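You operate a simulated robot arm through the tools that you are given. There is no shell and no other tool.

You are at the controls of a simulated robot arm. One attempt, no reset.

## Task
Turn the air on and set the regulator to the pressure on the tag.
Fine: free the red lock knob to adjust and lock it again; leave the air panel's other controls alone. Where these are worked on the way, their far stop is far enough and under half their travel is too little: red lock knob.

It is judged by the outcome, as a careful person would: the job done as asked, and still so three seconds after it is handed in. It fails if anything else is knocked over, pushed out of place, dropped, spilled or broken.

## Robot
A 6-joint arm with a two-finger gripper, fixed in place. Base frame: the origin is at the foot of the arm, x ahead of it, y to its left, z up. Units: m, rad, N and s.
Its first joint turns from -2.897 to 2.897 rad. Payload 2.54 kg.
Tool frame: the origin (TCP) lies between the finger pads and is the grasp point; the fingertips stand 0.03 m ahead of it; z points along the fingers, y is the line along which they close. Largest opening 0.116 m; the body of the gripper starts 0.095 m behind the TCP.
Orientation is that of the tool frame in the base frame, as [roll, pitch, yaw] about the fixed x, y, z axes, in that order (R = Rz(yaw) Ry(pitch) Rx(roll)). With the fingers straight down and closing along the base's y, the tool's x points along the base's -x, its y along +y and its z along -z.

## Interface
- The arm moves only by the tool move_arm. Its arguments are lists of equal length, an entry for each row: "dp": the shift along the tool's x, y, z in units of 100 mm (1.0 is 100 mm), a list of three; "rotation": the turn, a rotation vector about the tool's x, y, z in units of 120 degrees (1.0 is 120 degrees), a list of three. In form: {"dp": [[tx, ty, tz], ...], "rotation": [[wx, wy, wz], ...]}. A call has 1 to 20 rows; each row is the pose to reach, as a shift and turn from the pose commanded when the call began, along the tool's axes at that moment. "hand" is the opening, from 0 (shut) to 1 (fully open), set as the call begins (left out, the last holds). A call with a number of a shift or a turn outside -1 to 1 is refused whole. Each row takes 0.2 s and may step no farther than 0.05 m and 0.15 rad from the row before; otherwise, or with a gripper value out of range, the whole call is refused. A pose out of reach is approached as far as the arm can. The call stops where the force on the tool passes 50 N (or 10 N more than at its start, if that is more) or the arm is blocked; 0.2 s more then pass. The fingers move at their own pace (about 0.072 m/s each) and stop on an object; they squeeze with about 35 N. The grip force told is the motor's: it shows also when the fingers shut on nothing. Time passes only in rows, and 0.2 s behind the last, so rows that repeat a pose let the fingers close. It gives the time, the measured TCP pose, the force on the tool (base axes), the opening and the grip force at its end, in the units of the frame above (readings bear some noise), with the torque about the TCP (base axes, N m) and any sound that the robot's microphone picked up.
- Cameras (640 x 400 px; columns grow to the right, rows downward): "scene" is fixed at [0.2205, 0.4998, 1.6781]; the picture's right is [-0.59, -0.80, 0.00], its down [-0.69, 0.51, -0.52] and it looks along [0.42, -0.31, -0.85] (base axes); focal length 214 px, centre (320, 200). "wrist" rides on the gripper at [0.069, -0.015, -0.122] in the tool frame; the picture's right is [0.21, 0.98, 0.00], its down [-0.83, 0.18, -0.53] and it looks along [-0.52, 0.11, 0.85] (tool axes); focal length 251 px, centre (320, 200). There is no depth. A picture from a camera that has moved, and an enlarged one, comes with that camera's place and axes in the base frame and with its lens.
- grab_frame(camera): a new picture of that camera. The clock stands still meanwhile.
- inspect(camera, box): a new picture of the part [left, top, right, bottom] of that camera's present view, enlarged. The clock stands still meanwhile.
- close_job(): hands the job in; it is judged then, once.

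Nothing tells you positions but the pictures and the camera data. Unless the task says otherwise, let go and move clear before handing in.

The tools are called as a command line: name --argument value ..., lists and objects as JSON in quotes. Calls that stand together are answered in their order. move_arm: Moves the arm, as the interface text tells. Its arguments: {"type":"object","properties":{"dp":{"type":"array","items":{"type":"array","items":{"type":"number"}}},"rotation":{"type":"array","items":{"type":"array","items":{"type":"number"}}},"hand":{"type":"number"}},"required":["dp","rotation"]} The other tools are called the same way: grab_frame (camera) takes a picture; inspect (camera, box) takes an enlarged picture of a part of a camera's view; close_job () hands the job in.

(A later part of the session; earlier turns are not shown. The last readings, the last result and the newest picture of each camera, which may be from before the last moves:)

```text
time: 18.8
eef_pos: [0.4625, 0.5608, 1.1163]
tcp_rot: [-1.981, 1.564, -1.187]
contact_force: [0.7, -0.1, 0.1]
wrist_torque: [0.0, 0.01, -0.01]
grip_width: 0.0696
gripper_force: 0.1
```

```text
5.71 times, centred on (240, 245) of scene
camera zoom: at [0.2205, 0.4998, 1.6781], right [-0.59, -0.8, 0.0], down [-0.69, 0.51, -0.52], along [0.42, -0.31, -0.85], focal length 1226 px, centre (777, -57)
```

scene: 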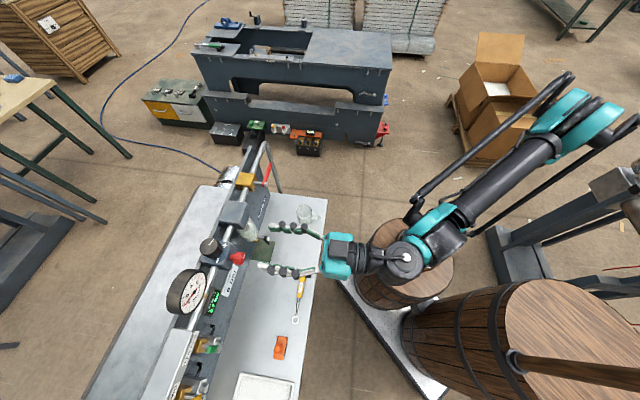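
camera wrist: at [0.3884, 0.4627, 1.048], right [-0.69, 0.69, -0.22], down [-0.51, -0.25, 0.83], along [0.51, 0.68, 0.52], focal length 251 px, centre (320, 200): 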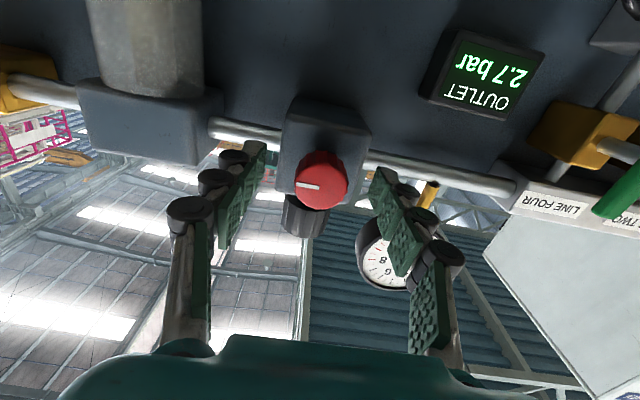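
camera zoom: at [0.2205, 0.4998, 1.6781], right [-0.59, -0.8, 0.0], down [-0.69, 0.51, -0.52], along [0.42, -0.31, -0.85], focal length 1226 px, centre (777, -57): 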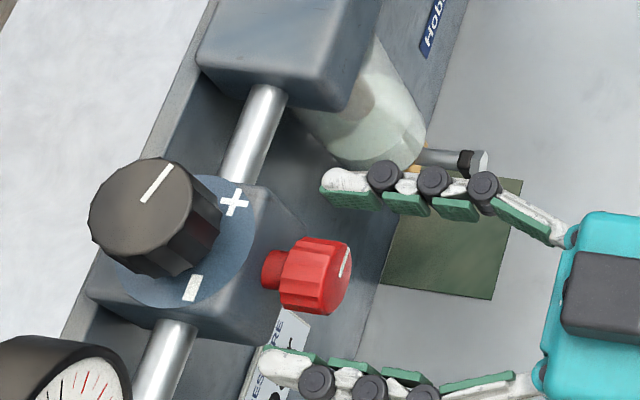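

The pads straddle the lock knob. I close on it.

move_arm --dp '[[0, 0, 0], [0, 0, 0], [0, 0, 0], [0, 0, 0]]' --rotation '[[0, 0, 0], [0, 0, 0], [0, 0, 0], [0, 0, 0]]' --hand 0

inspect --camera "wrist" --box '[220, 100, 420, 260]'

inspect --camera "scene" --box '[190, 210, 290, 280]'

```text
time: 19.8
eef_pos: [0.4611, 0.5613, 1.1179]
tcp_rot: [-1.965, 1.565, -1.172]
contact_force: [-4.5, 8.9, 0.2]
wrist_torque: [-0.03, -0.03, 0.38]
grip_width: 0.0297
gripper_force: 45.3
```

```text
2.50 times, centred on (320, 180) of wrist
camera zoom: at [0.3877, 0.4632, 1.048], right [-0.69, 0.69, -0.22], down [-0.51, -0.25, 0.83], along [0.51, 0.68, 0.52], focal length 629 px, centre (320, 250)
```

zoom: 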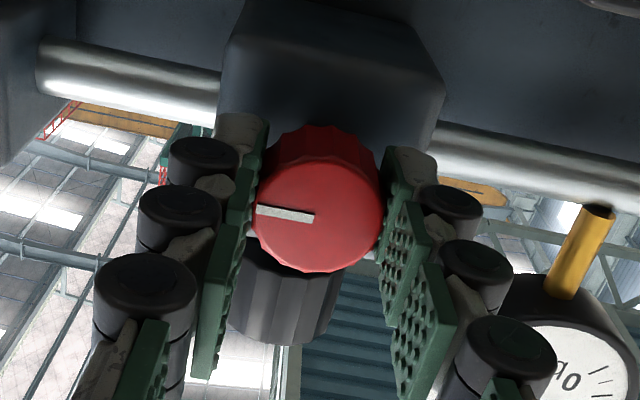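

```text
5.71 times, centred on (240, 245) of scene
camera zoom: at [0.2205, 0.4998, 1.6781], right [-0.59, -0.8, 0.0], down [-0.69, 0.51, -0.52], along [0.42, -0.31, -0.85], focal length 1226 px, centre (777, -57)
```

zoom: 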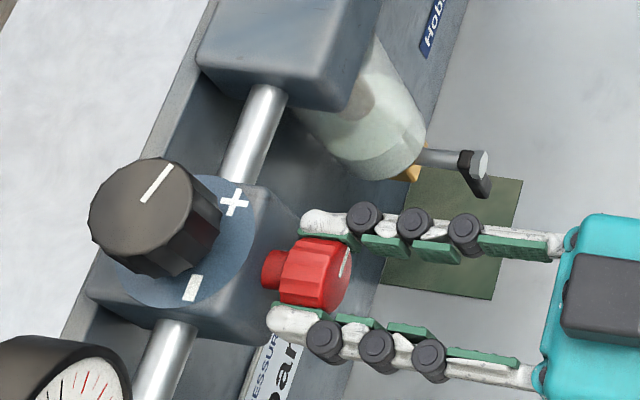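

The knob is gripped (about 30 mm across). I'll try freeing it counter-clockwise by about 30° and see whether it follows.

move_arm --dp '[[0, 0.015, 0], [0, 0.015, 0], [0, 0.015, 0], [0, 0.015, 0], [0, 0.015, 0]]' --rotation '[[0, 0, 0], [0, 0, -0.0625], [0, 0, -0.125], [0, 0, -0.1875], [0, 0, -0.25]]'

inspect --camera "wrist" --box '[220, 100, 420, 260]'

inspect --camera "scene" --box '[190, 210, 290, 280]'

```text
time: 21.0
eef_pos: [0.4634, 0.5605, 1.1171]
tcp_rot: [-1.573, 1.039, -0.785]
contact_force: [8.9, 0.6, 8.0]
wrist_torque: [0.04, -0.03, -0.27]
grip_width: 0.0296
gripper_force: 44.7
```

```text
2.50 times, centred on (320, 180) of wrist
camera zoom: at [0.4112, 0.4398, 1.0653], right [-0.52, 0.52, -0.68], down [-0.78, 0.03, 0.62], along [0.34, 0.86, 0.39], focal length 629 px, centre (320, 250)
```

zoom: 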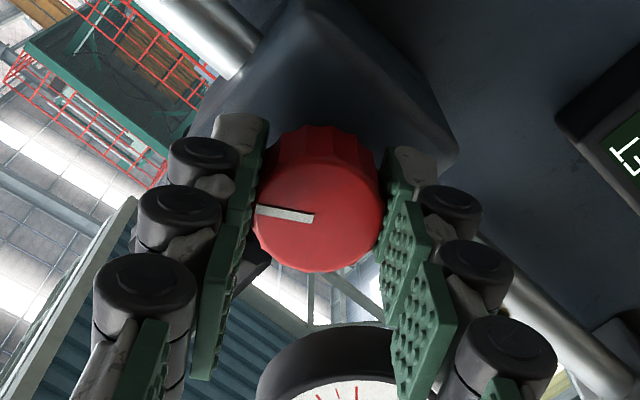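

```text
5.71 times, centred on (240, 245) of scene
camera zoom: at [0.2205, 0.4998, 1.6781], right [-0.59, -0.8, 0.0], down [-0.69, 0.51, -0.52], along [0.42, -0.31, -0.85], focal length 1226 px, centre (777, -57)
```

zoom: 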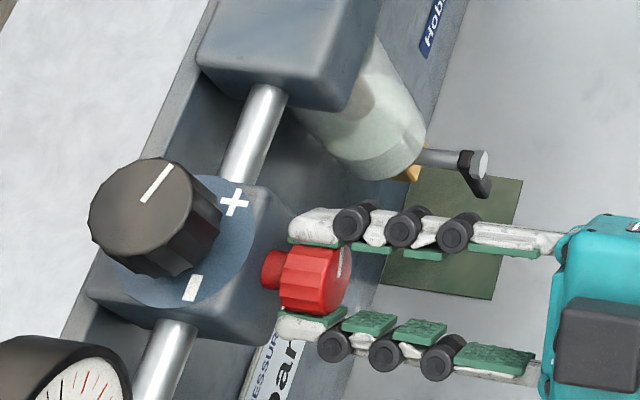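

The knob follows the gripper counter-clockwise (its line stays fixed relative to the pads). I continue another 60°.

move_arm --dp '[[-0.002, -0.004, 0], [-0.004, -0.008, 0], [-0.006, -0.012, 0], [-0.008, -0.016, 0], [-0.01, -0.02, 0], [-0.012, -0.024, 0], [-0.014, -0.028, 0], [-0.016, -0.032, 0]]' --rotation '[[0, 0, -0.0625], [0, 0, -0.125], [0, 0, -0.1875], [0, 0, -0.25], [0, 0, -0.3125], [0, 0, -0.375], [0, 0, -0.4375], [0, 0, -0.5]]'

inspect --camera "wrist" --box '[220, 100, 420, 260]'

inspect --camera "scene" --box '[190, 210, 290, 280]'

```text
time: 22.8
eef_pos: [0.4643, 0.5588, 1.1192]
tcp_rot: [-1.574, -0.007, -0.781]
contact_force: [10.2, -8.3, -19.6]
wrist_torque: [-0.4, 0.55, -0.26]
grip_width: 0.0296
gripper_force: 45.1
```

```text
2.50 times, centred on (320, 180) of wrist
camera zoom: at [0.4273, 0.4242, 1.1352], right [0.15, -0.16, -0.98], down [-0.96, 0.2, -0.19], along [0.22, 0.97, -0.12], focal length 629 px, centre (320, 250)
```

zoom: 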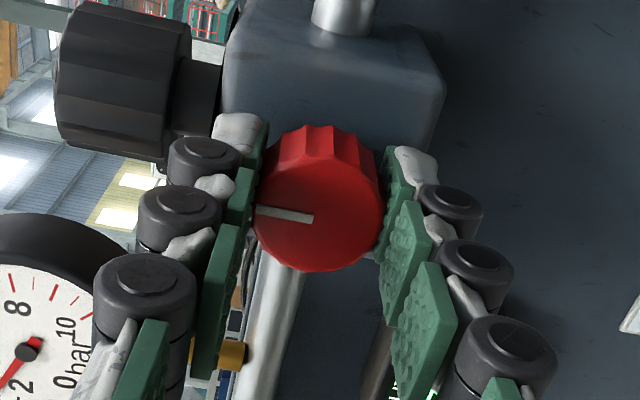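

```text
5.71 times, centred on (240, 245) of scene
camera zoom: at [0.2205, 0.4998, 1.6781], right [-0.59, -0.8, 0.0], down [-0.69, 0.51, -0.52], along [0.42, -0.31, -0.85], focal length 1226 px, centre (777, -57)
```

zoom: 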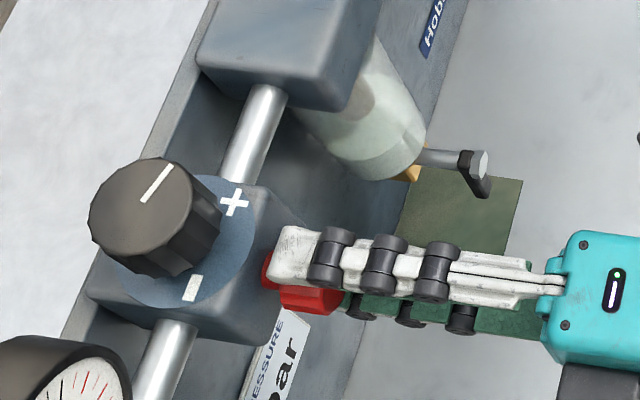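

It has followed 90° (line now up) with no stop noticed. I relieve the side load and try 30° more to find the stop.

move_arm --dp '[[0.015, 0.025, 0], [0.015, 0.025, 0], [0.015, 0.025, 0], [0.015, 0.025, 0], [0.015, 0.025, 0]]' --rotation '[[0, 0, 0], [0, 0, -0.0625], [0, 0, -0.125], [0, 0, -0.1875], [0, 0, -0.25]]'

inspect --camera "wrist" --box '[220, 100, 420, 260]'

```text
time: 23.6
eef_pos: [0.4648, 0.5586, 1.1205]
tcp_rot: [-1.569, -0.176, -0.785]
contact_force: [0.4, -7.6, 13.6]
wrist_torque: [0.83, 0.43, -0.1]
grip_width: 0.0305
gripper_force: 44.7
stopped in row 3: the force on the tool passed its limit at 56 N (the readings are from after the stop); the commanded pose is now the measured one
```

```text
2.50 times, centred on (320, 180) of wrist
camera zoom: at [0.4259, 0.4263, 1.1468], right [0.27, -0.27, -0.92], down [-0.93, 0.17, -0.33], along [0.25, 0.95, -0.2], focal length 629 px, centre (320, 250)
```

zoom: 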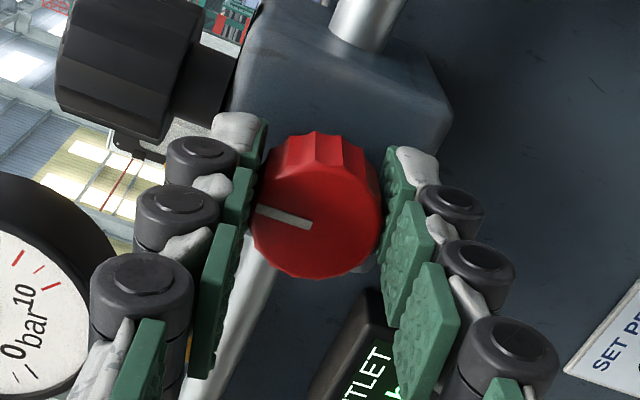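

The gripper met resistance and the knob began to slip at about 90–93°, so that's its far stop: the lock is free. I'll open and back straight out.

move_arm --dp '[[0, 0, 0], [0, 0, 0], [0, 0, -0.3], [0, 0, -0.65], [0, 0, -1.0]]' --rotation '[[0, 0, 0], [0, 0, 0], [0, 0, 0], [0, 0, 0], [0, 0, 0]]' --hand 0.5

grab_frame --camera "wrist"

inspect --camera "scene" --box '[190, 210, 290, 280]'

inspect --camera "scene" --box '[160, 240, 250, 310]'

```text
time: 24.8
eef_pos: [0.3938, 0.4859, 1.1192]
tcp_rot: [-1.57, -0.178, -0.782]
contact_force: [0.5, 0.0, 0.0]
wrist_torque: [-0.02, -0.03, -0.05]
grip_width: 0.058
gripper_force: 0.1
```

```text
taken
camera wrist: at [0.3539, 0.3545, 1.1454], right [0.27, -0.27, -0.92], down [-0.93, 0.17, -0.33], along [0.25, 0.95, -0.2], focal length 251 px, centre (320, 200)
```

wrist: 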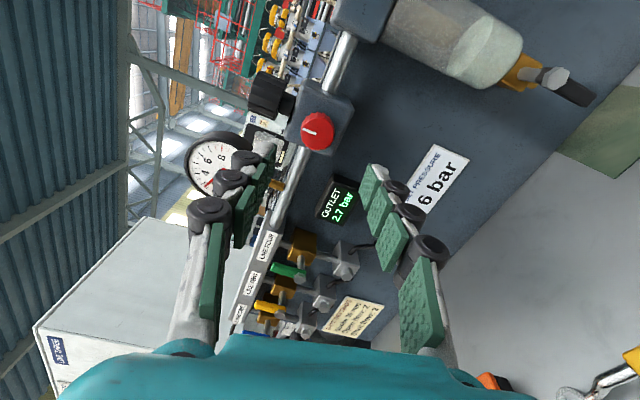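

```text
5.71 times, centred on (240, 245) of scene
camera zoom: at [0.2205, 0.4998, 1.6781], right [-0.59, -0.8, 0.0], down [-0.69, 0.51, -0.52], along [0.42, -0.31, -0.85], focal length 1226 px, centre (777, -57)
```

zoom: 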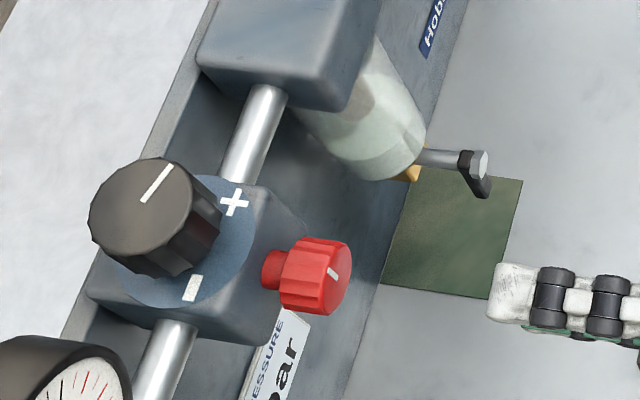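

```text
5.71 times, centred on (205, 275) of scene
camera zoom: at [0.2205, 0.4998, 1.6781], right [-0.59, -0.8, 0.0], down [-0.69, 0.51, -0.52], along [0.42, -0.31, -0.85], focal length 1226 px, centre (977, -229)
```

zoom: 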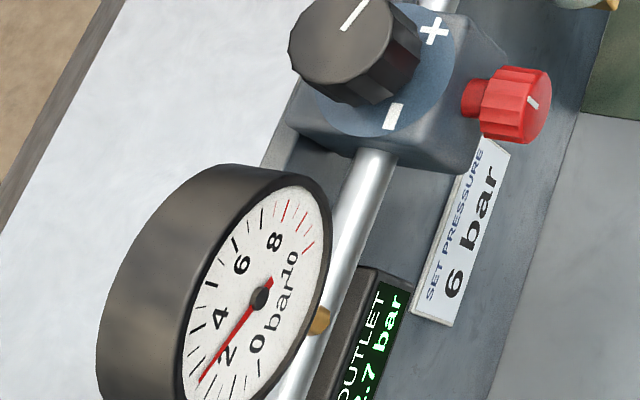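

The lock knob is at its free position (line up). Now I'll raise and pitch the tool back to pointing down, keeping the wrist turn so there's room to rotate the black knob clockwise.

move_arm --dp '[[0.016, -0.09, 0], [0.032, -0.18, 0], [0.048, -0.27, 0], [0.064, -0.36, 0], [0.08, -0.45, 0], [0.097, -0.54, 0], [0.113, -0.63, 0], [0.129, -0.72, 0], [0.145, -0.81, 0], [0.161, -0.9, 0], [0.177, -0.984, 0]]' --rotation '[[-0.0671, -0.0121, 0], [-0.1342, -0.0241, 0], [-0.2013, -0.0362, 0], [-0.2684, -0.0483, 0], [-0.3355, -0.0604, 0], [-0.4025, -0.0724, 0], [-0.4696, -0.0845, 0], [-0.5367, -0.0966, 0], [-0.6038, -0.1086, 0], [-0.6709, -0.1207, 0], [-0.738, -0.1328, 0]]'

grab_frame --camera "wrist"

grab_frame --camera "scene"

```text
time: 27.1
eef_pos: [0.3963, 0.4892, 1.2198]
tcp_rot: [3.139, 0.0, -0.602]
contact_force: [-0.5, -0.2, 0.2]
wrist_torque: [0.08, -0.01, 0.03]
grip_width: 0.0582
gripper_force: 0.0
```

```text
taken
camera wrist: at [0.4599, 0.4625, 1.341], right [-0.38, -0.93, 0.0], down [-0.78, 0.32, 0.53], along [-0.49, 0.2, -0.85], focal length 251 px, centre (320, 200)
```

wrist: 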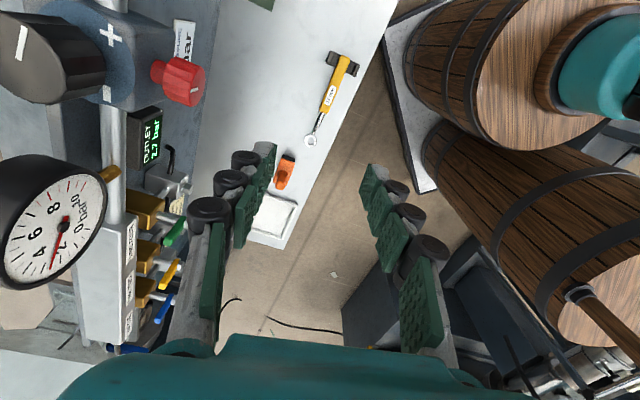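

```text
taken
```

scene: 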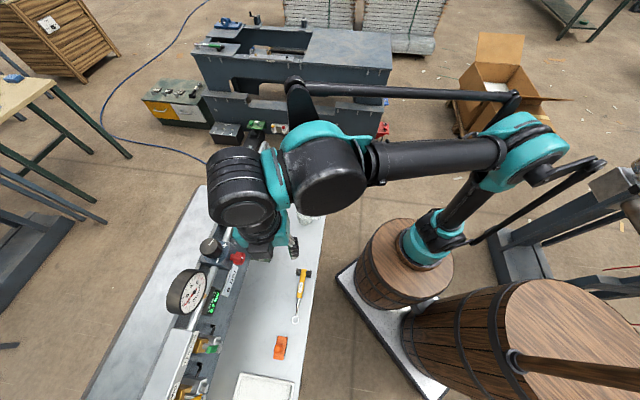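

Pointing down again with the wrist turned. I'll rise and move over the black knob, then check alignment.

move_arm --dp '[[0.0, 0.0, -0.4], [0.04, -0.3, -0.6], [0.126, -0.79, -0.6]]' --rotation '[[0, 0, 0], [0, 0, 0], [0, 0, 0]]' --hand 0.6

move_arm --dp '[[0.07, -0.42, 0], [0.144, -0.847, 0]]' --rotation '[[0, 0, 0], [0, 0, 0]]'

grab_frame --camera "wrist"

inspect --camera "scene" --box '[150, 170, 310, 300]'

```text
time: 27.9
eef_pos: [0.4501, 0.5452, 1.2794]
tcp_rot: [-3.139, -0.001, -0.604]
contact_force: [-1.0, -0.3, 0.5]
wrist_torque: [0.11, -0.08, -0.01]
grip_width: 0.0697
gripper_force: 0.0
```

```text
time: 28.6
eef_pos: [0.5102, 0.6045, 1.2701]
tcp_rot: [3.141, 0.001, -0.603]
contact_force: [2.1, 3.1, -3.2]
wrist_torque: [-0.4, 0.23, 0.02]
grip_width: 0.0693
gripper_force: 0.0
out of reach, approached as far as the arm can: row 2
```

```text
taken
camera wrist: at [0.575, 0.5781, 1.3906], right [-0.38, -0.93, 0.0], down [-0.78, 0.32, 0.53], along [-0.49, 0.2, -0.85], focal length 251 px, centre (320, 200)
```

wrist: 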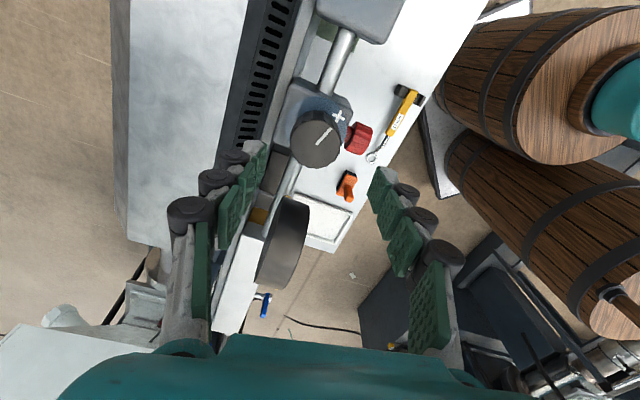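

```text
3.08 times, centred on (230, 235) of scene
camera zoom: at [0.2205, 0.4998, 1.6781], right [-0.59, -0.8, 0.0], down [-0.69, 0.51, -0.52], along [0.42, -0.31, -0.85], focal length 660 px, centre (597, 92)
```

zoom: 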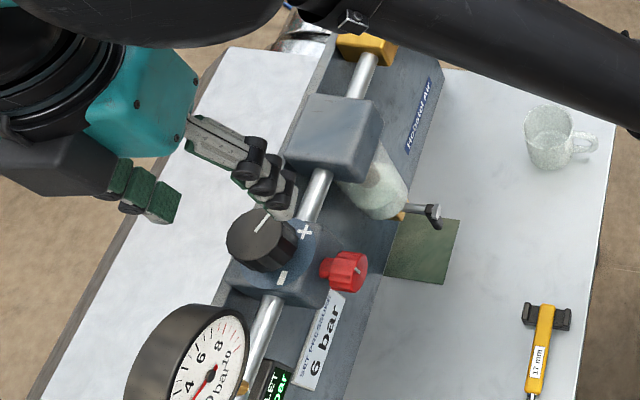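

The knob is nearly beneath the gripper; this height is at the reach limit but lower is easier. I'll zoom in to measure the remaining offset.

inspect --camera "wrist" --box '[260, 80, 380, 180]'

```text
4.00 times, centred on (320, 130) of wrist
camera zoom: at [0.575, 0.5781, 1.3906], right [-0.38, -0.93, 0.0], down [-0.78, 0.32, 0.53], along [-0.49, 0.2, -0.85], focal length 1006 px, centre (320, 480)
```

zoom: 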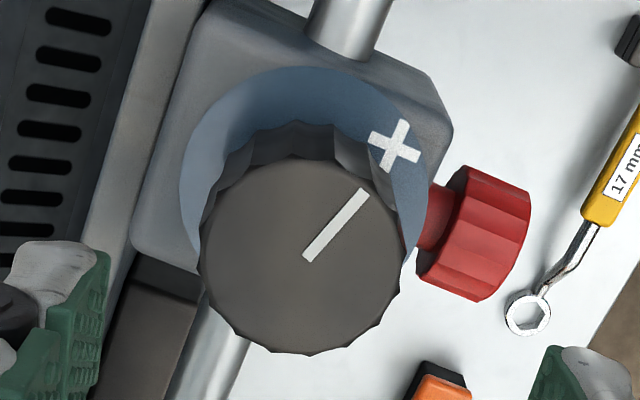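

The knob is about 43 mm across, centred near s 0.070, d 0.791. I'll correct the small offset and descend part-way, then check.

move_arm --dp '[[-0.02, -0.02, 0.3], [-0.03, -0.03, 0.6]]' --rotation '[[0, 0, 0], [0, 0, 0]]'

inspect --camera "wrist" --box '[220, 80, 420, 220]'

inspect --camera "scene" --box '[170, 200, 270, 290]'

```text
time: 29.1
eef_pos: [0.5067, 0.6047, 1.2144]
tcp_rot: [3.141, -0.001, -0.603]
contact_force: [0.6, -0.7, 1.0]
wrist_torque: [0.01, -0.03, 0.0]
grip_width: 0.0696
gripper_force: 0.1
```

```text
2.86 times, centred on (320, 150) of wrist
camera zoom: at [0.5714, 0.5785, 1.3358], right [-0.38, -0.93, 0.0], down [-0.78, 0.32, 0.53], along [-0.49, 0.2, -0.85], focal length 718 px, centre (320, 343)
```

zoom: 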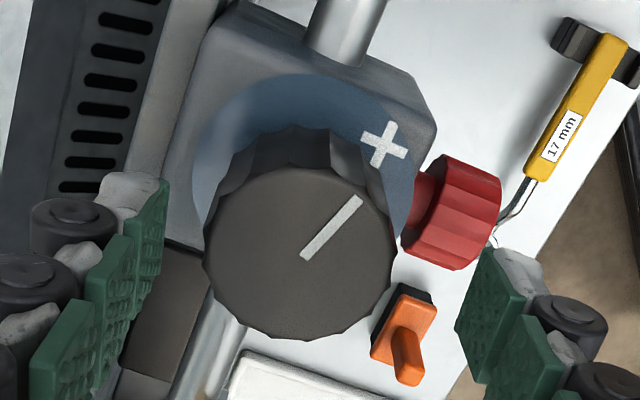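

```text
4.44 times, centred on (220, 245) of scene
camera zoom: at [0.2205, 0.4998, 1.6781], right [-0.59, -0.8, 0.0], down [-0.69, 0.51, -0.52], along [0.42, -0.31, -0.85], focal length 953 px, centre (764, 0)
```

zoom: 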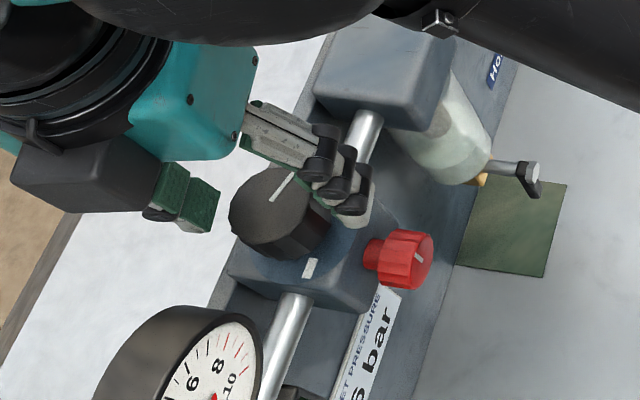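

Offset is now about 5 mm along the closing line. I correct that and descend to put the pads around the knob.

move_arm --dp '[[-0.006, -0.05, 0.0], [-0.006, -0.05, 0.2], [-0.006, -0.05, 0.36]]' --rotation '[[0, 0, 0], [0, 0, 0], [0, 0, 0]]'

inspect --camera "wrist" --box '[220, 100, 420, 240]'

inspect --camera "scene" --box '[170, 200, 270, 290]'

```text
time: 29.9
eef_pos: [0.5087, 0.6093, 1.1774]
tcp_rot: [-3.141, 0.0, -0.603]
contact_force: [-0.5, -0.6, 2.8]
wrist_torque: [0.09, -0.03, -0.01]
grip_width: 0.0697
gripper_force: 0.1
```

```text
2.86 times, centred on (320, 170) of wrist
camera zoom: at [0.5731, 0.5822, 1.2975], right [-0.38, -0.93, 0.0], down [-0.78, 0.32, 0.53], along [-0.49, 0.2, -0.85], focal length 718 px, centre (320, 286)
```

zoom: 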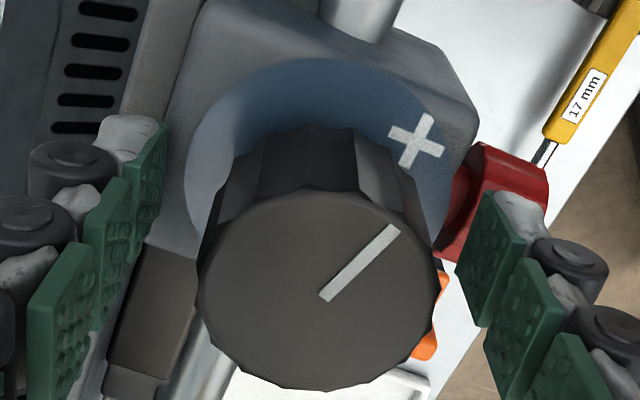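

```text
4.44 times, centred on (220, 245) of scene
camera zoom: at [0.2205, 0.4998, 1.6781], right [-0.59, -0.8, 0.0], down [-0.69, 0.51, -0.52], along [0.42, -0.31, -0.85], focal length 953 px, centre (764, 0)
```

zoom: 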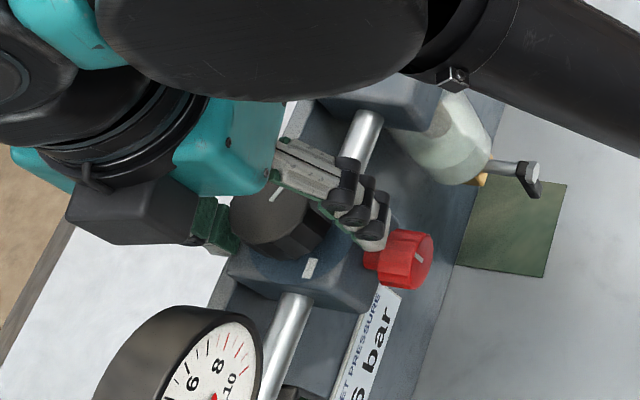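

Well centred over the knob. I close on it and then check the display from the scene view.

move_arm --dp '[[0, 0, 0], [0, 0, 0], [0, 0, 0]]' --rotation '[[0, 0, 0], [0, 0, 0], [0, 0, 0]]' --hand 0

inspect --camera "wrist" --box '[220, 100, 420, 240]'

inspect --camera "scene" --box '[160, 250, 250, 320]'

```text
time: 30.4
eef_pos: [0.507, 0.6101, 1.1798]
tcp_rot: [-3.131, 0.0, -0.603]
contact_force: [-0.7, 3.3, 53.4]
wrist_torque: [-0.81, 0.36, 0.08]
grip_width: 0.0431
gripper_force: 30.6
stopped in row 2: the force on the tool passed its limit at 56 N (the readings are from after the stop); the commanded pose is now the measured one
```

```text
2.86 times, centred on (320, 170) of wrist
camera zoom: at [0.5722, 0.5811, 1.301], right [-0.38, -0.93, -0.01], down [-0.79, 0.32, 0.53], along [-0.49, 0.21, -0.85], focal length 718 px, centre (320, 286)
```

zoom: 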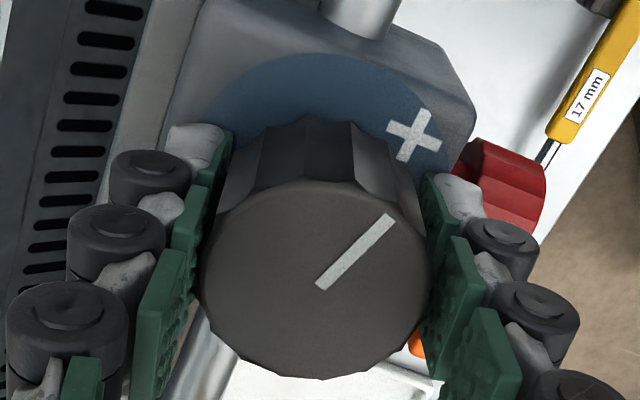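

```text
5.71 times, centred on (205, 285) of scene
camera zoom: at [0.2205, 0.4998, 1.6781], right [-0.59, -0.8, 0.0], down [-0.69, 0.51, -0.52], along [0.42, -0.31, -0.85], focal length 1226 px, centre (977, -286)
```

zoom: 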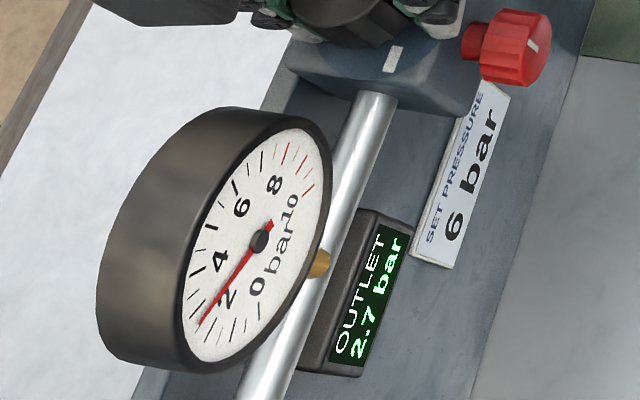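

The fingertips pressed on something below while closing (upward force of 53 N), so I'm slightly too low. I'll open, rise 6 mm and close again.

move_arm --dp '[[0, 0, 0], [0, 0, -0.06], [0, 0, -0.06]]' --rotation '[[0, 0, 0], [-0.004, 0, 0], [-0.004, 0, 0]]' --hand 0.5

move_arm --dp '[[0, 0, 0], [0, 0, 0], [0, 0, 0]]' --rotation '[[0, 0, 0], [0, 0, 0], [0, 0, 0]]' --hand 0

inspect --camera "wrist" --box '[220, 100, 420, 240]'

inspect --camera "scene" --box '[160, 220, 260, 290]'

```text
time: 31.2
eef_pos: [0.5094, 0.6102, 1.1837]
tcp_rot: [3.141, 0.0, -0.605]
contact_force: [1.5, -0.6, 0.1]
wrist_torque: [-0.05, -0.02, 0.02]
grip_width: 0.0582
gripper_force: 0.1
```

```text
time: 32.0
eef_pos: [0.5086, 0.6082, 1.1837]
tcp_rot: [3.139, 0.001, -0.604]
contact_force: [-12.5, -20.3, -19.1]
wrist_torque: [-0.27, 0.17, -0.04]
grip_width: 0.04
gripper_force: 44.1
```

```text
2.86 times, centred on (320, 170) of wrist
camera zoom: at [0.5743, 0.583, 1.3044], right [-0.38, -0.93, 0.0], down [-0.78, 0.32, 0.53], along [-0.49, 0.2, -0.85], focal length 718 px, centre (320, 286)
```

zoom: 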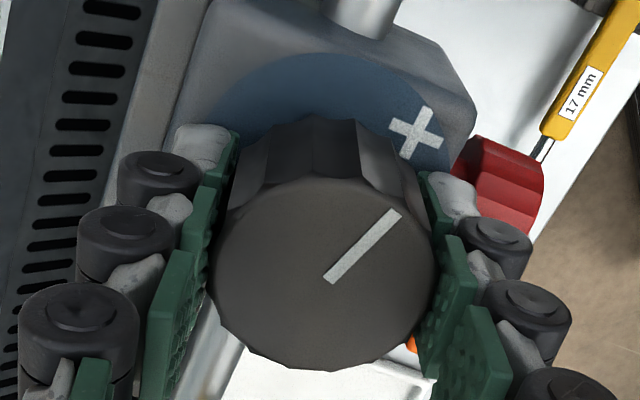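

```text
5.71 times, centred on (210, 255) of scene
camera zoom: at [0.2205, 0.4998, 1.6781], right [-0.59, -0.8, 0.0], down [-0.69, 0.51, -0.52], along [0.42, -0.31, -0.85], focal length 1226 px, centre (949, -114)
```

zoom: 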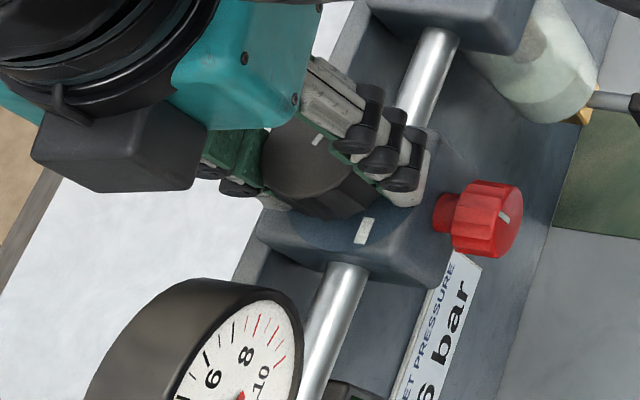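

Gripped at about 40 mm. I relieve the side load and turn about 22° clockwise (from above) to see the pressure's response.

move_arm --dp '[[0, 0.02, 0.01], [0, 0.02, 0.01], [0, 0.02, 0.01], [0, 0.02, 0.01], [0, 0.02, 0.01]]' --rotation '[[0, 0, 0], [0, 0, 0.0625], [0, 0, 0.125], [0, 0, 0.1875], [0, 0, 0.1875]]'

inspect --camera "wrist" --box '[220, 100, 420, 240]'

inspect --camera "scene" --box '[160, 250, 250, 320]'

```text
time: 32.7
eef_pos: [0.5087, 0.611, 1.1839]
tcp_rot: [-3.137, 0.0, -0.761]
contact_force: [1.0, 2.6, 8.7]
wrist_torque: [-0.36, 0.15, -0.01]
grip_width: 0.0404
gripper_force: 45.3
stopped in row 3: the force on the tool passed its limit at 55 N (the readings are from after the stop); the commanded pose is now the measured one
```

```text
2.86 times, centred on (320, 170) of wrist
camera zoom: at [0.5688, 0.5724, 1.3043], right [-0.52, -0.85, -0.01], down [-0.72, 0.44, 0.53], along [-0.45, 0.28, -0.85], focal length 718 px, centre (320, 286)
```

zoom: 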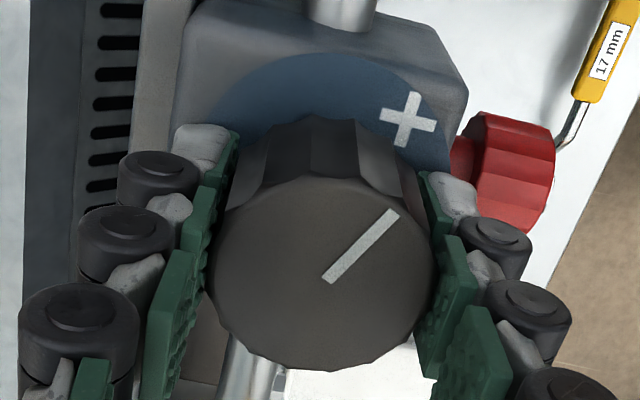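

```text
5.71 times, centred on (205, 285) of scene
camera zoom: at [0.2205, 0.4998, 1.6781], right [-0.59, -0.8, 0.0], down [-0.69, 0.51, -0.52], along [0.42, -0.31, -0.85], focal length 1226 px, centre (977, -286)
```

zoom: 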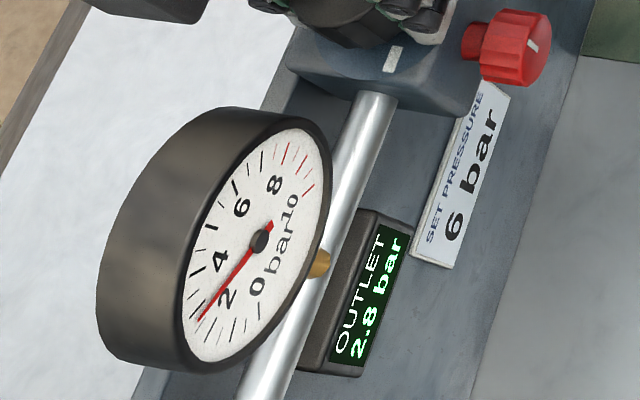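

Clockwise raises the pressure (2.7→2.8) and the lock is truly free. The side load is now relaxed, so I continue clockwise.

move_arm --dp '[[0, 0, 0], [0, 0, 0], [0, 0, 0], [0, 0, 0], [0, 0, 0]]' --rotation '[[0, 0, 0.05], [0, 0, 0.1], [0, 0, 0.15], [0, 0, 0.2], [0, 0, 0.25]]'

inspect --camera "wrist" --box '[220, 100, 420, 240]'

inspect --camera "scene" --box '[160, 250, 250, 320]'

```text
time: 33.9
eef_pos: [0.5087, 0.6095, 1.1831]
tcp_rot: [-3.136, 0.004, -1.289]
contact_force: [17.2, 25.0, 39.7]
wrist_torque: [0.53, -0.51, 0.0]
grip_width: 0.0402
gripper_force: 44.6
```

```text
2.86 times, centred on (320, 170) of wrist
camera zoom: at [0.5426, 0.5471, 1.304], right [-0.88, -0.48, -0.01], down [-0.41, 0.74, 0.54], along [-0.25, 0.47, -0.84], focal length 718 px, centre (320, 286)
```

zoom: 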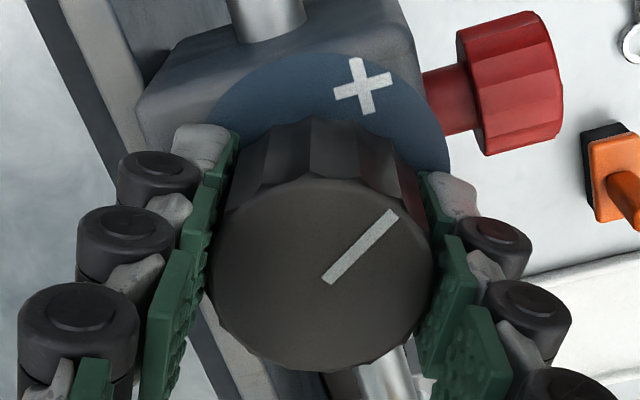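

```text
5.71 times, centred on (205, 285) of scene
camera zoom: at [0.2205, 0.4998, 1.6781], right [-0.59, -0.8, 0.0], down [-0.69, 0.51, -0.52], along [0.42, -0.31, -0.85], focal length 1226 px, centre (977, -286)
```

zoom: 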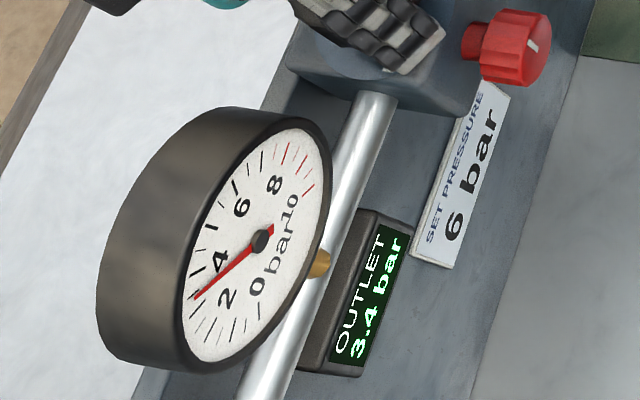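

Pressure is 3.4 bar after about 40° total, so roughly 50° per bar; around 130° more is needed. The side load grew to near the limit, so I'll relieve it before turning further.

move_arm --dp '[[-0.012, -0.022, -0.02], [-0.012, -0.022, -0.02]]' --rotation '[[0, 0, 0], [0, 0, 0]]'

```text
time: 34.6
eef_pos: [0.5095, 0.6104, 1.1838]
tcp_rot: [3.14, -0.004, -1.287]
contact_force: [-3.6, -7.2, -14.2]
wrist_torque: [-0.03, -0.04, -0.05]
grip_width: 0.04
gripper_force: 45.3
stopped in row 2: the force on the tool passed its limit at 66 N (the readings are from after the stop); the commanded pose is now the measured one
```

The grip is stiff, so millimetre offsets matter; the knob centre seems about 2 mm off the tool axis along its closing line. I'll rotate in smaller pieces about that point.

move_arm --dp '[[0.0026, 0.0002, 0], [0.0052, 0.0007, 0], [0.0077, 0.0015, 0]]' --rotation '[[0, 0, 0.0625], [0, 0, 0.125], [0, 0, 0.1875]]'

inspect --camera "scene" --box '[160, 250, 250, 320]'

```text
time: 35.4
eef_pos: [0.5103, 0.6101, 1.1822]
tcp_rot: [-3.141, 0.0, -1.68]
contact_force: [2.9, 8.3, 3.4]
wrist_torque: [-0.07, 0.12, 0.01]
grip_width: 0.0401
gripper_force: 45.2
```

```text
5.71 times, centred on (205, 285) of scene
camera zoom: at [0.2205, 0.4998, 1.6781], right [-0.59, -0.8, 0.0], down [-0.69, 0.51, -0.52], along [0.42, -0.31, -0.85], focal length 1226 px, centre (977, -286)
```

zoom: 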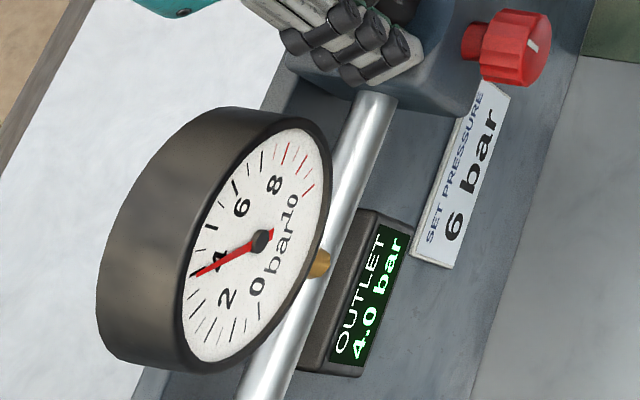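

Pressure is 4.0 bar and forces stay low. About 95° more is needed; I continue 30° clockwise.

move_arm --dp '[[0.0026, 0.0002, 0], [0.0052, 0.0007, 0], [0.0077, 0.0015, 0], [0.01, 0.0027, 0]]' --rotation '[[0, 0, 0.0625], [0, 0, 0.125], [0, 0, 0.1875], [0, 0, 0.25]]'

inspect --camera "scene" --box '[160, 220, 260, 320]'

```text
time: 36.4
eef_pos: [0.5098, 0.6105, 1.1827]
tcp_rot: [3.14, -0.001, -2.204]
contact_force: [18.3, 25.4, 16.5]
wrist_torque: [0.51, -0.37, -0.02]
grip_width: 0.0401
gripper_force: 44.9
```

```text
4.00 times, centred on (210, 270) of scene
camera zoom: at [0.2205, 0.4998, 1.6781], right [-0.59, -0.8, 0.0], down [-0.69, 0.51, -0.52], along [0.42, -0.31, -0.85], focal length 858 px, centre (760, -80)
```

zoom: 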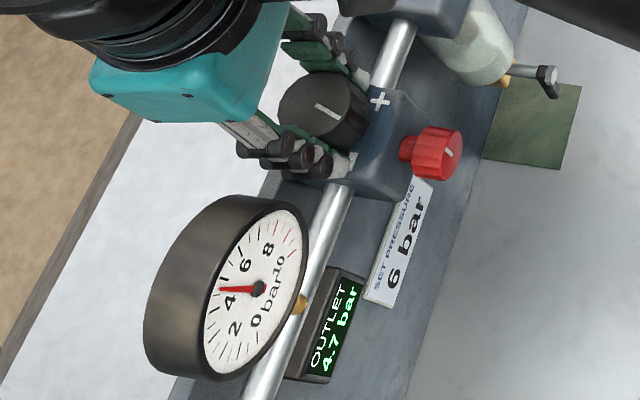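

4.7 bar. I relieve the growing side load slightly and turn another 22°.

move_arm --dp '[[-0.004, 0, -0.002], [-0.006, 0, -0.002], [-0.006, 0, -0.002], [-0.006, 0, -0.002]]' --rotation '[[0, 0, 0], [0, 0, 0.0625], [0, 0, 0.125], [0, 0, 0.1875]]'

inspect --camera "scene" --box '[160, 220, 260, 320]'

```text
time: 37.4
eef_pos: [0.5108, 0.6101, 1.1834]
tcp_rot: [-3.138, 0.0, -2.599]
contact_force: [21.2, 16.1, 8.3]
wrist_torque: [0.35, -0.13, -0.03]
grip_width: 0.0399
gripper_force: 44.5
```

```text
4.00 times, centred on (210, 270) of scene
camera zoom: at [0.2205, 0.4998, 1.6781], right [-0.59, -0.8, 0.0], down [-0.69, 0.51, -0.52], along [0.42, -0.31, -0.85], focal length 858 px, centre (760, -80)
```

zoom: 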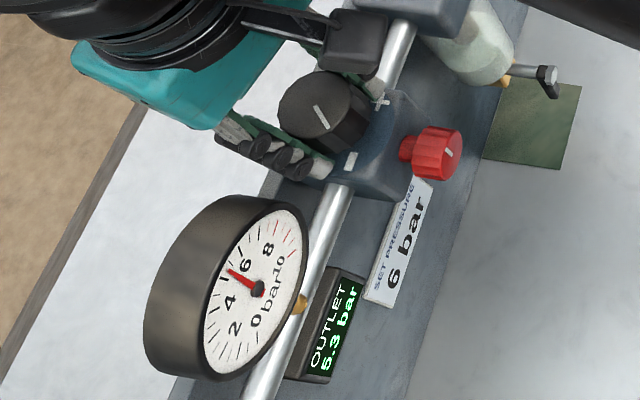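

5.3 bar. About 30° more; I turn 20° then fine-tune.

move_arm --dp '[[-0.004, 0.001, -0.001], [-0.004, 0.001, -0.001], [-0.004, 0.001, -0.001], [-0.004, 0.001, -0.001], [-0.004, 0.001, -0.001]]' --rotation '[[0, 0, 0], [0, 0, 0.06], [0, 0, 0.12], [0, 0, 0.18], [0, 0, 0.18]]'

inspect --camera "scene" --box '[160, 220, 260, 320]'

```text
time: 38.6
eef_pos: [0.5116, 0.609, 1.1838]
tcp_rot: [-3.141, -0.002, -2.975]
contact_force: [16.0, -4.1, -16.3]
wrist_torque: [-0.04, -0.11, 0.04]
grip_width: 0.04
gripper_force: 45.0
```

```text
4.00 times, centred on (210, 270) of scene
camera zoom: at [0.2205, 0.4998, 1.6781], right [-0.59, -0.8, 0.0], down [-0.69, 0.51, -0.52], along [0.42, -0.31, -0.85], focal length 858 px, centre (760, -80)
```

zoom: 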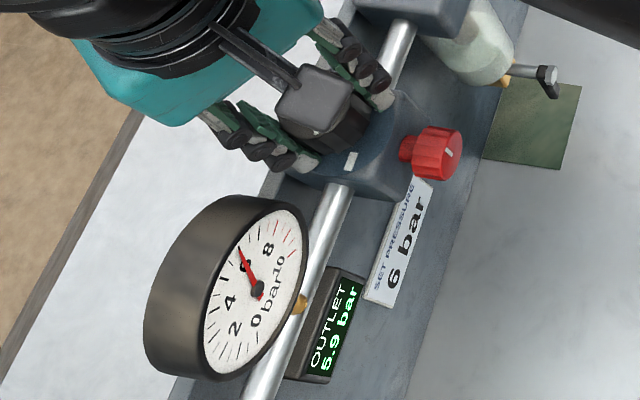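

The display seems to be at about 5.9. I'll read it enlarged.

inspect --camera "scene" --box '[230, 285, 254, 318]'

inspect --camera "scene" --box '[190, 265, 240, 320]'

```text
12.12 times, centred on (242, 302) of scene
camera zoom: at [0.2205, 0.4998, 1.6781], right [-0.59, -0.8, 0.0], down [-0.69, 0.51, -0.52], along [0.42, -0.31, -0.85], focal length 2600 px, centre (1266, -1030)
```

zoom: 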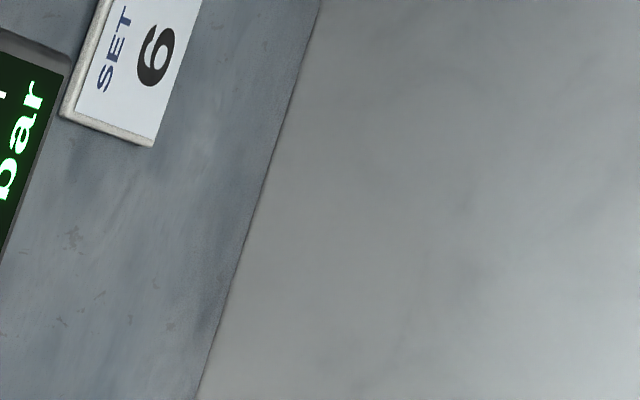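

```text
7.27 times, centred on (215, 292) of scene
camera zoom: at [0.2205, 0.4998, 1.6781], right [-0.59, -0.8, 0.0], down [-0.69, 0.51, -0.52], along [0.42, -0.31, -0.85], focal length 1560 px, centre (1084, -473)
```

zoom: 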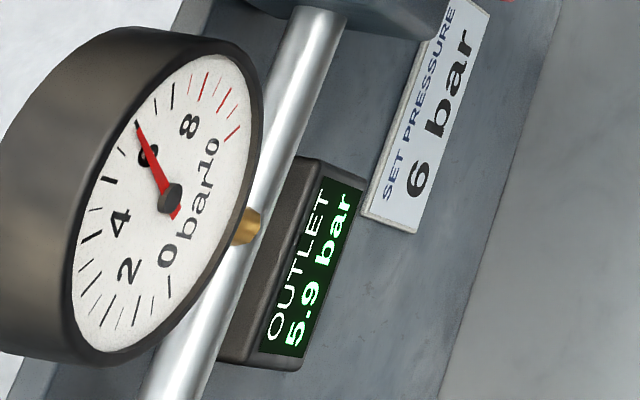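

5.9 bar. I hold a moment to see whether it is still settling.

move_arm --dp '[[0, 0, 0], [0, 0, 0], [0, 0, 0]]' --rotation '[[0, 0, 0], [0, 0, 0], [0, 0, 0]]'

inspect --camera "scene" --box '[190, 265, 240, 320]'

```text
time: 39.4
eef_pos: [0.511, 0.6093, 1.1834]
tcp_rot: [-3.141, -0.003, -2.972]
contact_force: [13.9, -11.1, -21.7]
wrist_torque: [-0.02, -0.22, 0.04]
grip_width: 0.0401
gripper_force: 45.4
```

```text
7.27 times, centred on (215, 292) of scene
camera zoom: at [0.2205, 0.4998, 1.6781], right [-0.59, -0.8, 0.0], down [-0.69, 0.51, -0.52], along [0.42, -0.31, -0.85], focal length 1560 px, centre (1084, -473)
```

zoom: 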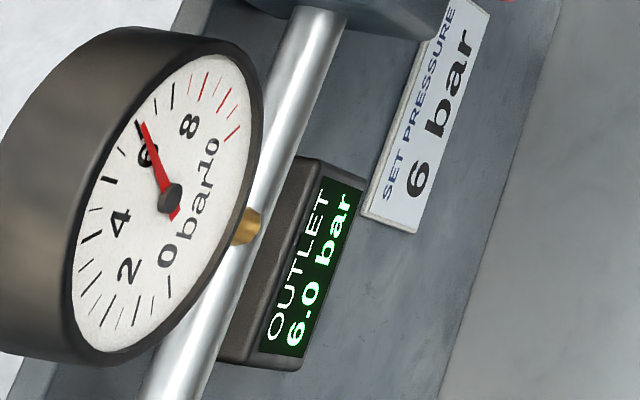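

It has settled up to 6.0. I hold a little longer to see the final steady value.

move_arm --dp '[[0, 0, 0], [0, 0, 0], [0, 0, 0], [0, 0, 0], [0, 0, 0], [0, 0, 0], [0, 0, 0], [0, 0, 0], [0, 0, 0], [0, 0, 0]]' --rotation '[[0, 0, 0], [0, 0, 0], [0, 0, 0], [0, 0, 0], [0, 0, 0], [0, 0, 0], [0, 0, 0], [0, 0, 0], [0, 0, 0], [0, 0, 0]]'

inspect --camera "scene" --box '[190, 265, 240, 320]'

```text
time: 41.6
eef_pos: [0.5105, 0.6085, 1.1838]
tcp_rot: [-3.139, -0.003, -2.972]
contact_force: [10.9, -17.3, -28.5]
wrist_torque: [-0.04, -0.06, 0.01]
grip_width: 0.04
gripper_force: 44.9
```

```text
7.27 times, centred on (215, 292) of scene
camera zoom: at [0.2205, 0.4998, 1.6781], right [-0.59, -0.8, 0.0], down [-0.69, 0.51, -0.52], along [0.42, -0.31, -0.85], focal length 1560 px, centre (1084, -473)
```

zoom: 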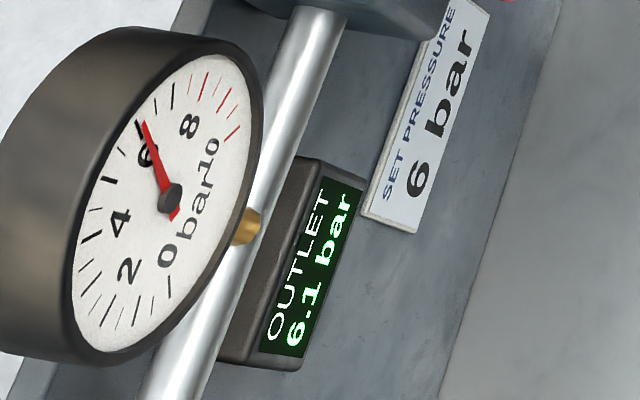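

It crept to 6.1. I'll hold again to learn the truly settled value before correcting.

move_arm --dp '[[0, 0, 0], [0, 0, 0], [0, 0, 0], [0, 0, 0], [0, 0, 0], [0, 0, 0], [0, 0, 0], [0, 0, 0], [0, 0, 0], [0, 0, 0]]' --rotation '[[0, 0, 0], [0, 0, 0], [0, 0, 0], [0, 0, 0], [0, 0, 0], [0, 0, 0], [0, 0, 0], [0, 0, 0], [0, 0, 0], [0, 0, 0]]'

inspect --camera "scene" --box '[190, 265, 240, 320]'

inspect --camera "wrist" --box '[220, 100, 420, 240]'

```text
time: 43.8
eef_pos: [0.5112, 0.6083, 1.1841]
tcp_rot: [-3.139, -0.001, -2.972]
contact_force: [13.0, -14.2, -21.3]
wrist_torque: [-0.07, -0.13, 0.01]
grip_width: 0.04
gripper_force: 45.1
```

```text
7.27 times, centred on (215, 292) of scene
camera zoom: at [0.2205, 0.4998, 1.6781], right [-0.59, -0.8, 0.0], down [-0.69, 0.51, -0.52], along [0.42, -0.31, -0.85], focal length 1560 px, centre (1084, -473)
```

zoom: 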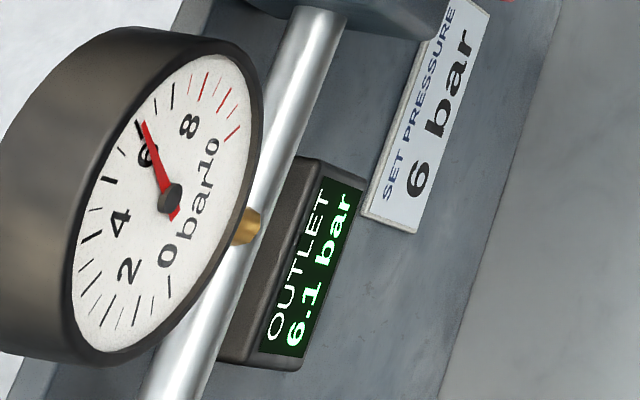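

```text
2.86 times, centred on (320, 170) of wrist
camera zoom: at [0.4456, 0.5826, 1.3046], right [-0.38, 0.93, 0.0], down [0.78, 0.32, 0.53], along [0.49, 0.2, -0.85], focal length 718 px, centre (320, 286)
```

zoom: 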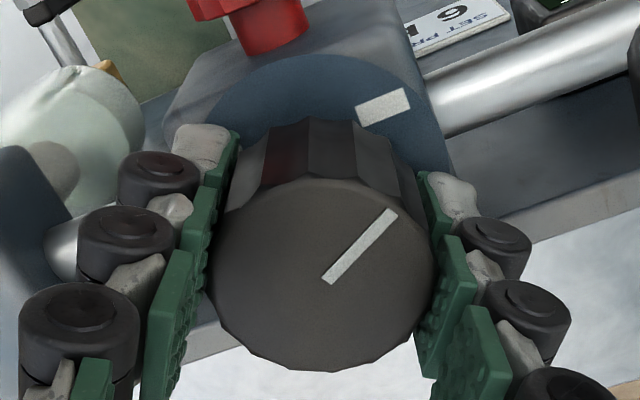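

Settled at 6.1, so I turn back about 3.5°, then wait and read again.

move_arm --dp '[[-0.002, -0.002, 0.003], [-0.002, -0.002, 0.003], [-0.002, -0.002, 0.003], [-0.002, -0.002, 0.003], [-0.002, -0.002, 0.003], [-0.002, -0.002, 0.003], [-0.002, -0.002, 0.003], [-0.002, -0.002, 0.003], [-0.002, -0.002, 0.003], [-0.002, -0.002, 0.003], [-0.002, -0.002, 0.003], [-0.002, -0.002, 0.003]]' --rotation '[[0, 0, -0.029], [0, 0, -0.029], [0, 0, -0.029], [0, 0, -0.029], [0, 0, -0.029], [0, 0, -0.029], [0, 0, -0.029], [0, 0, -0.029], [0, 0, -0.029], [0, 0, -0.029], [0, 0, -0.029], [0, 0, -0.029]]'

inspect --camera "scene" --box '[190, 265, 240, 320]'

```text
time: 46.4
eef_pos: [0.5108, 0.61, 1.1828]
tcp_rot: [-3.141, -0.002, -2.912]
contact_force: [16.1, -4.1, -3.2]
wrist_torque: [0.0, -0.17, -0.02]
grip_width: 0.0401
gripper_force: 45.0
```

```text
7.27 times, centred on (215, 292) of scene
camera zoom: at [0.2205, 0.4998, 1.6781], right [-0.59, -0.8, 0.0], down [-0.69, 0.51, -0.52], along [0.42, -0.31, -0.85], focal length 1560 px, centre (1084, -473)
```

zoom: 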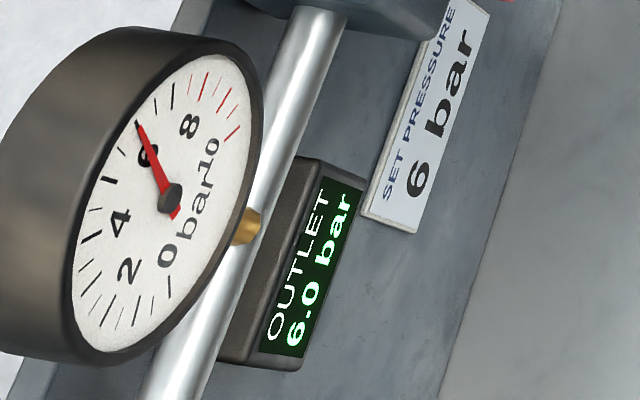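

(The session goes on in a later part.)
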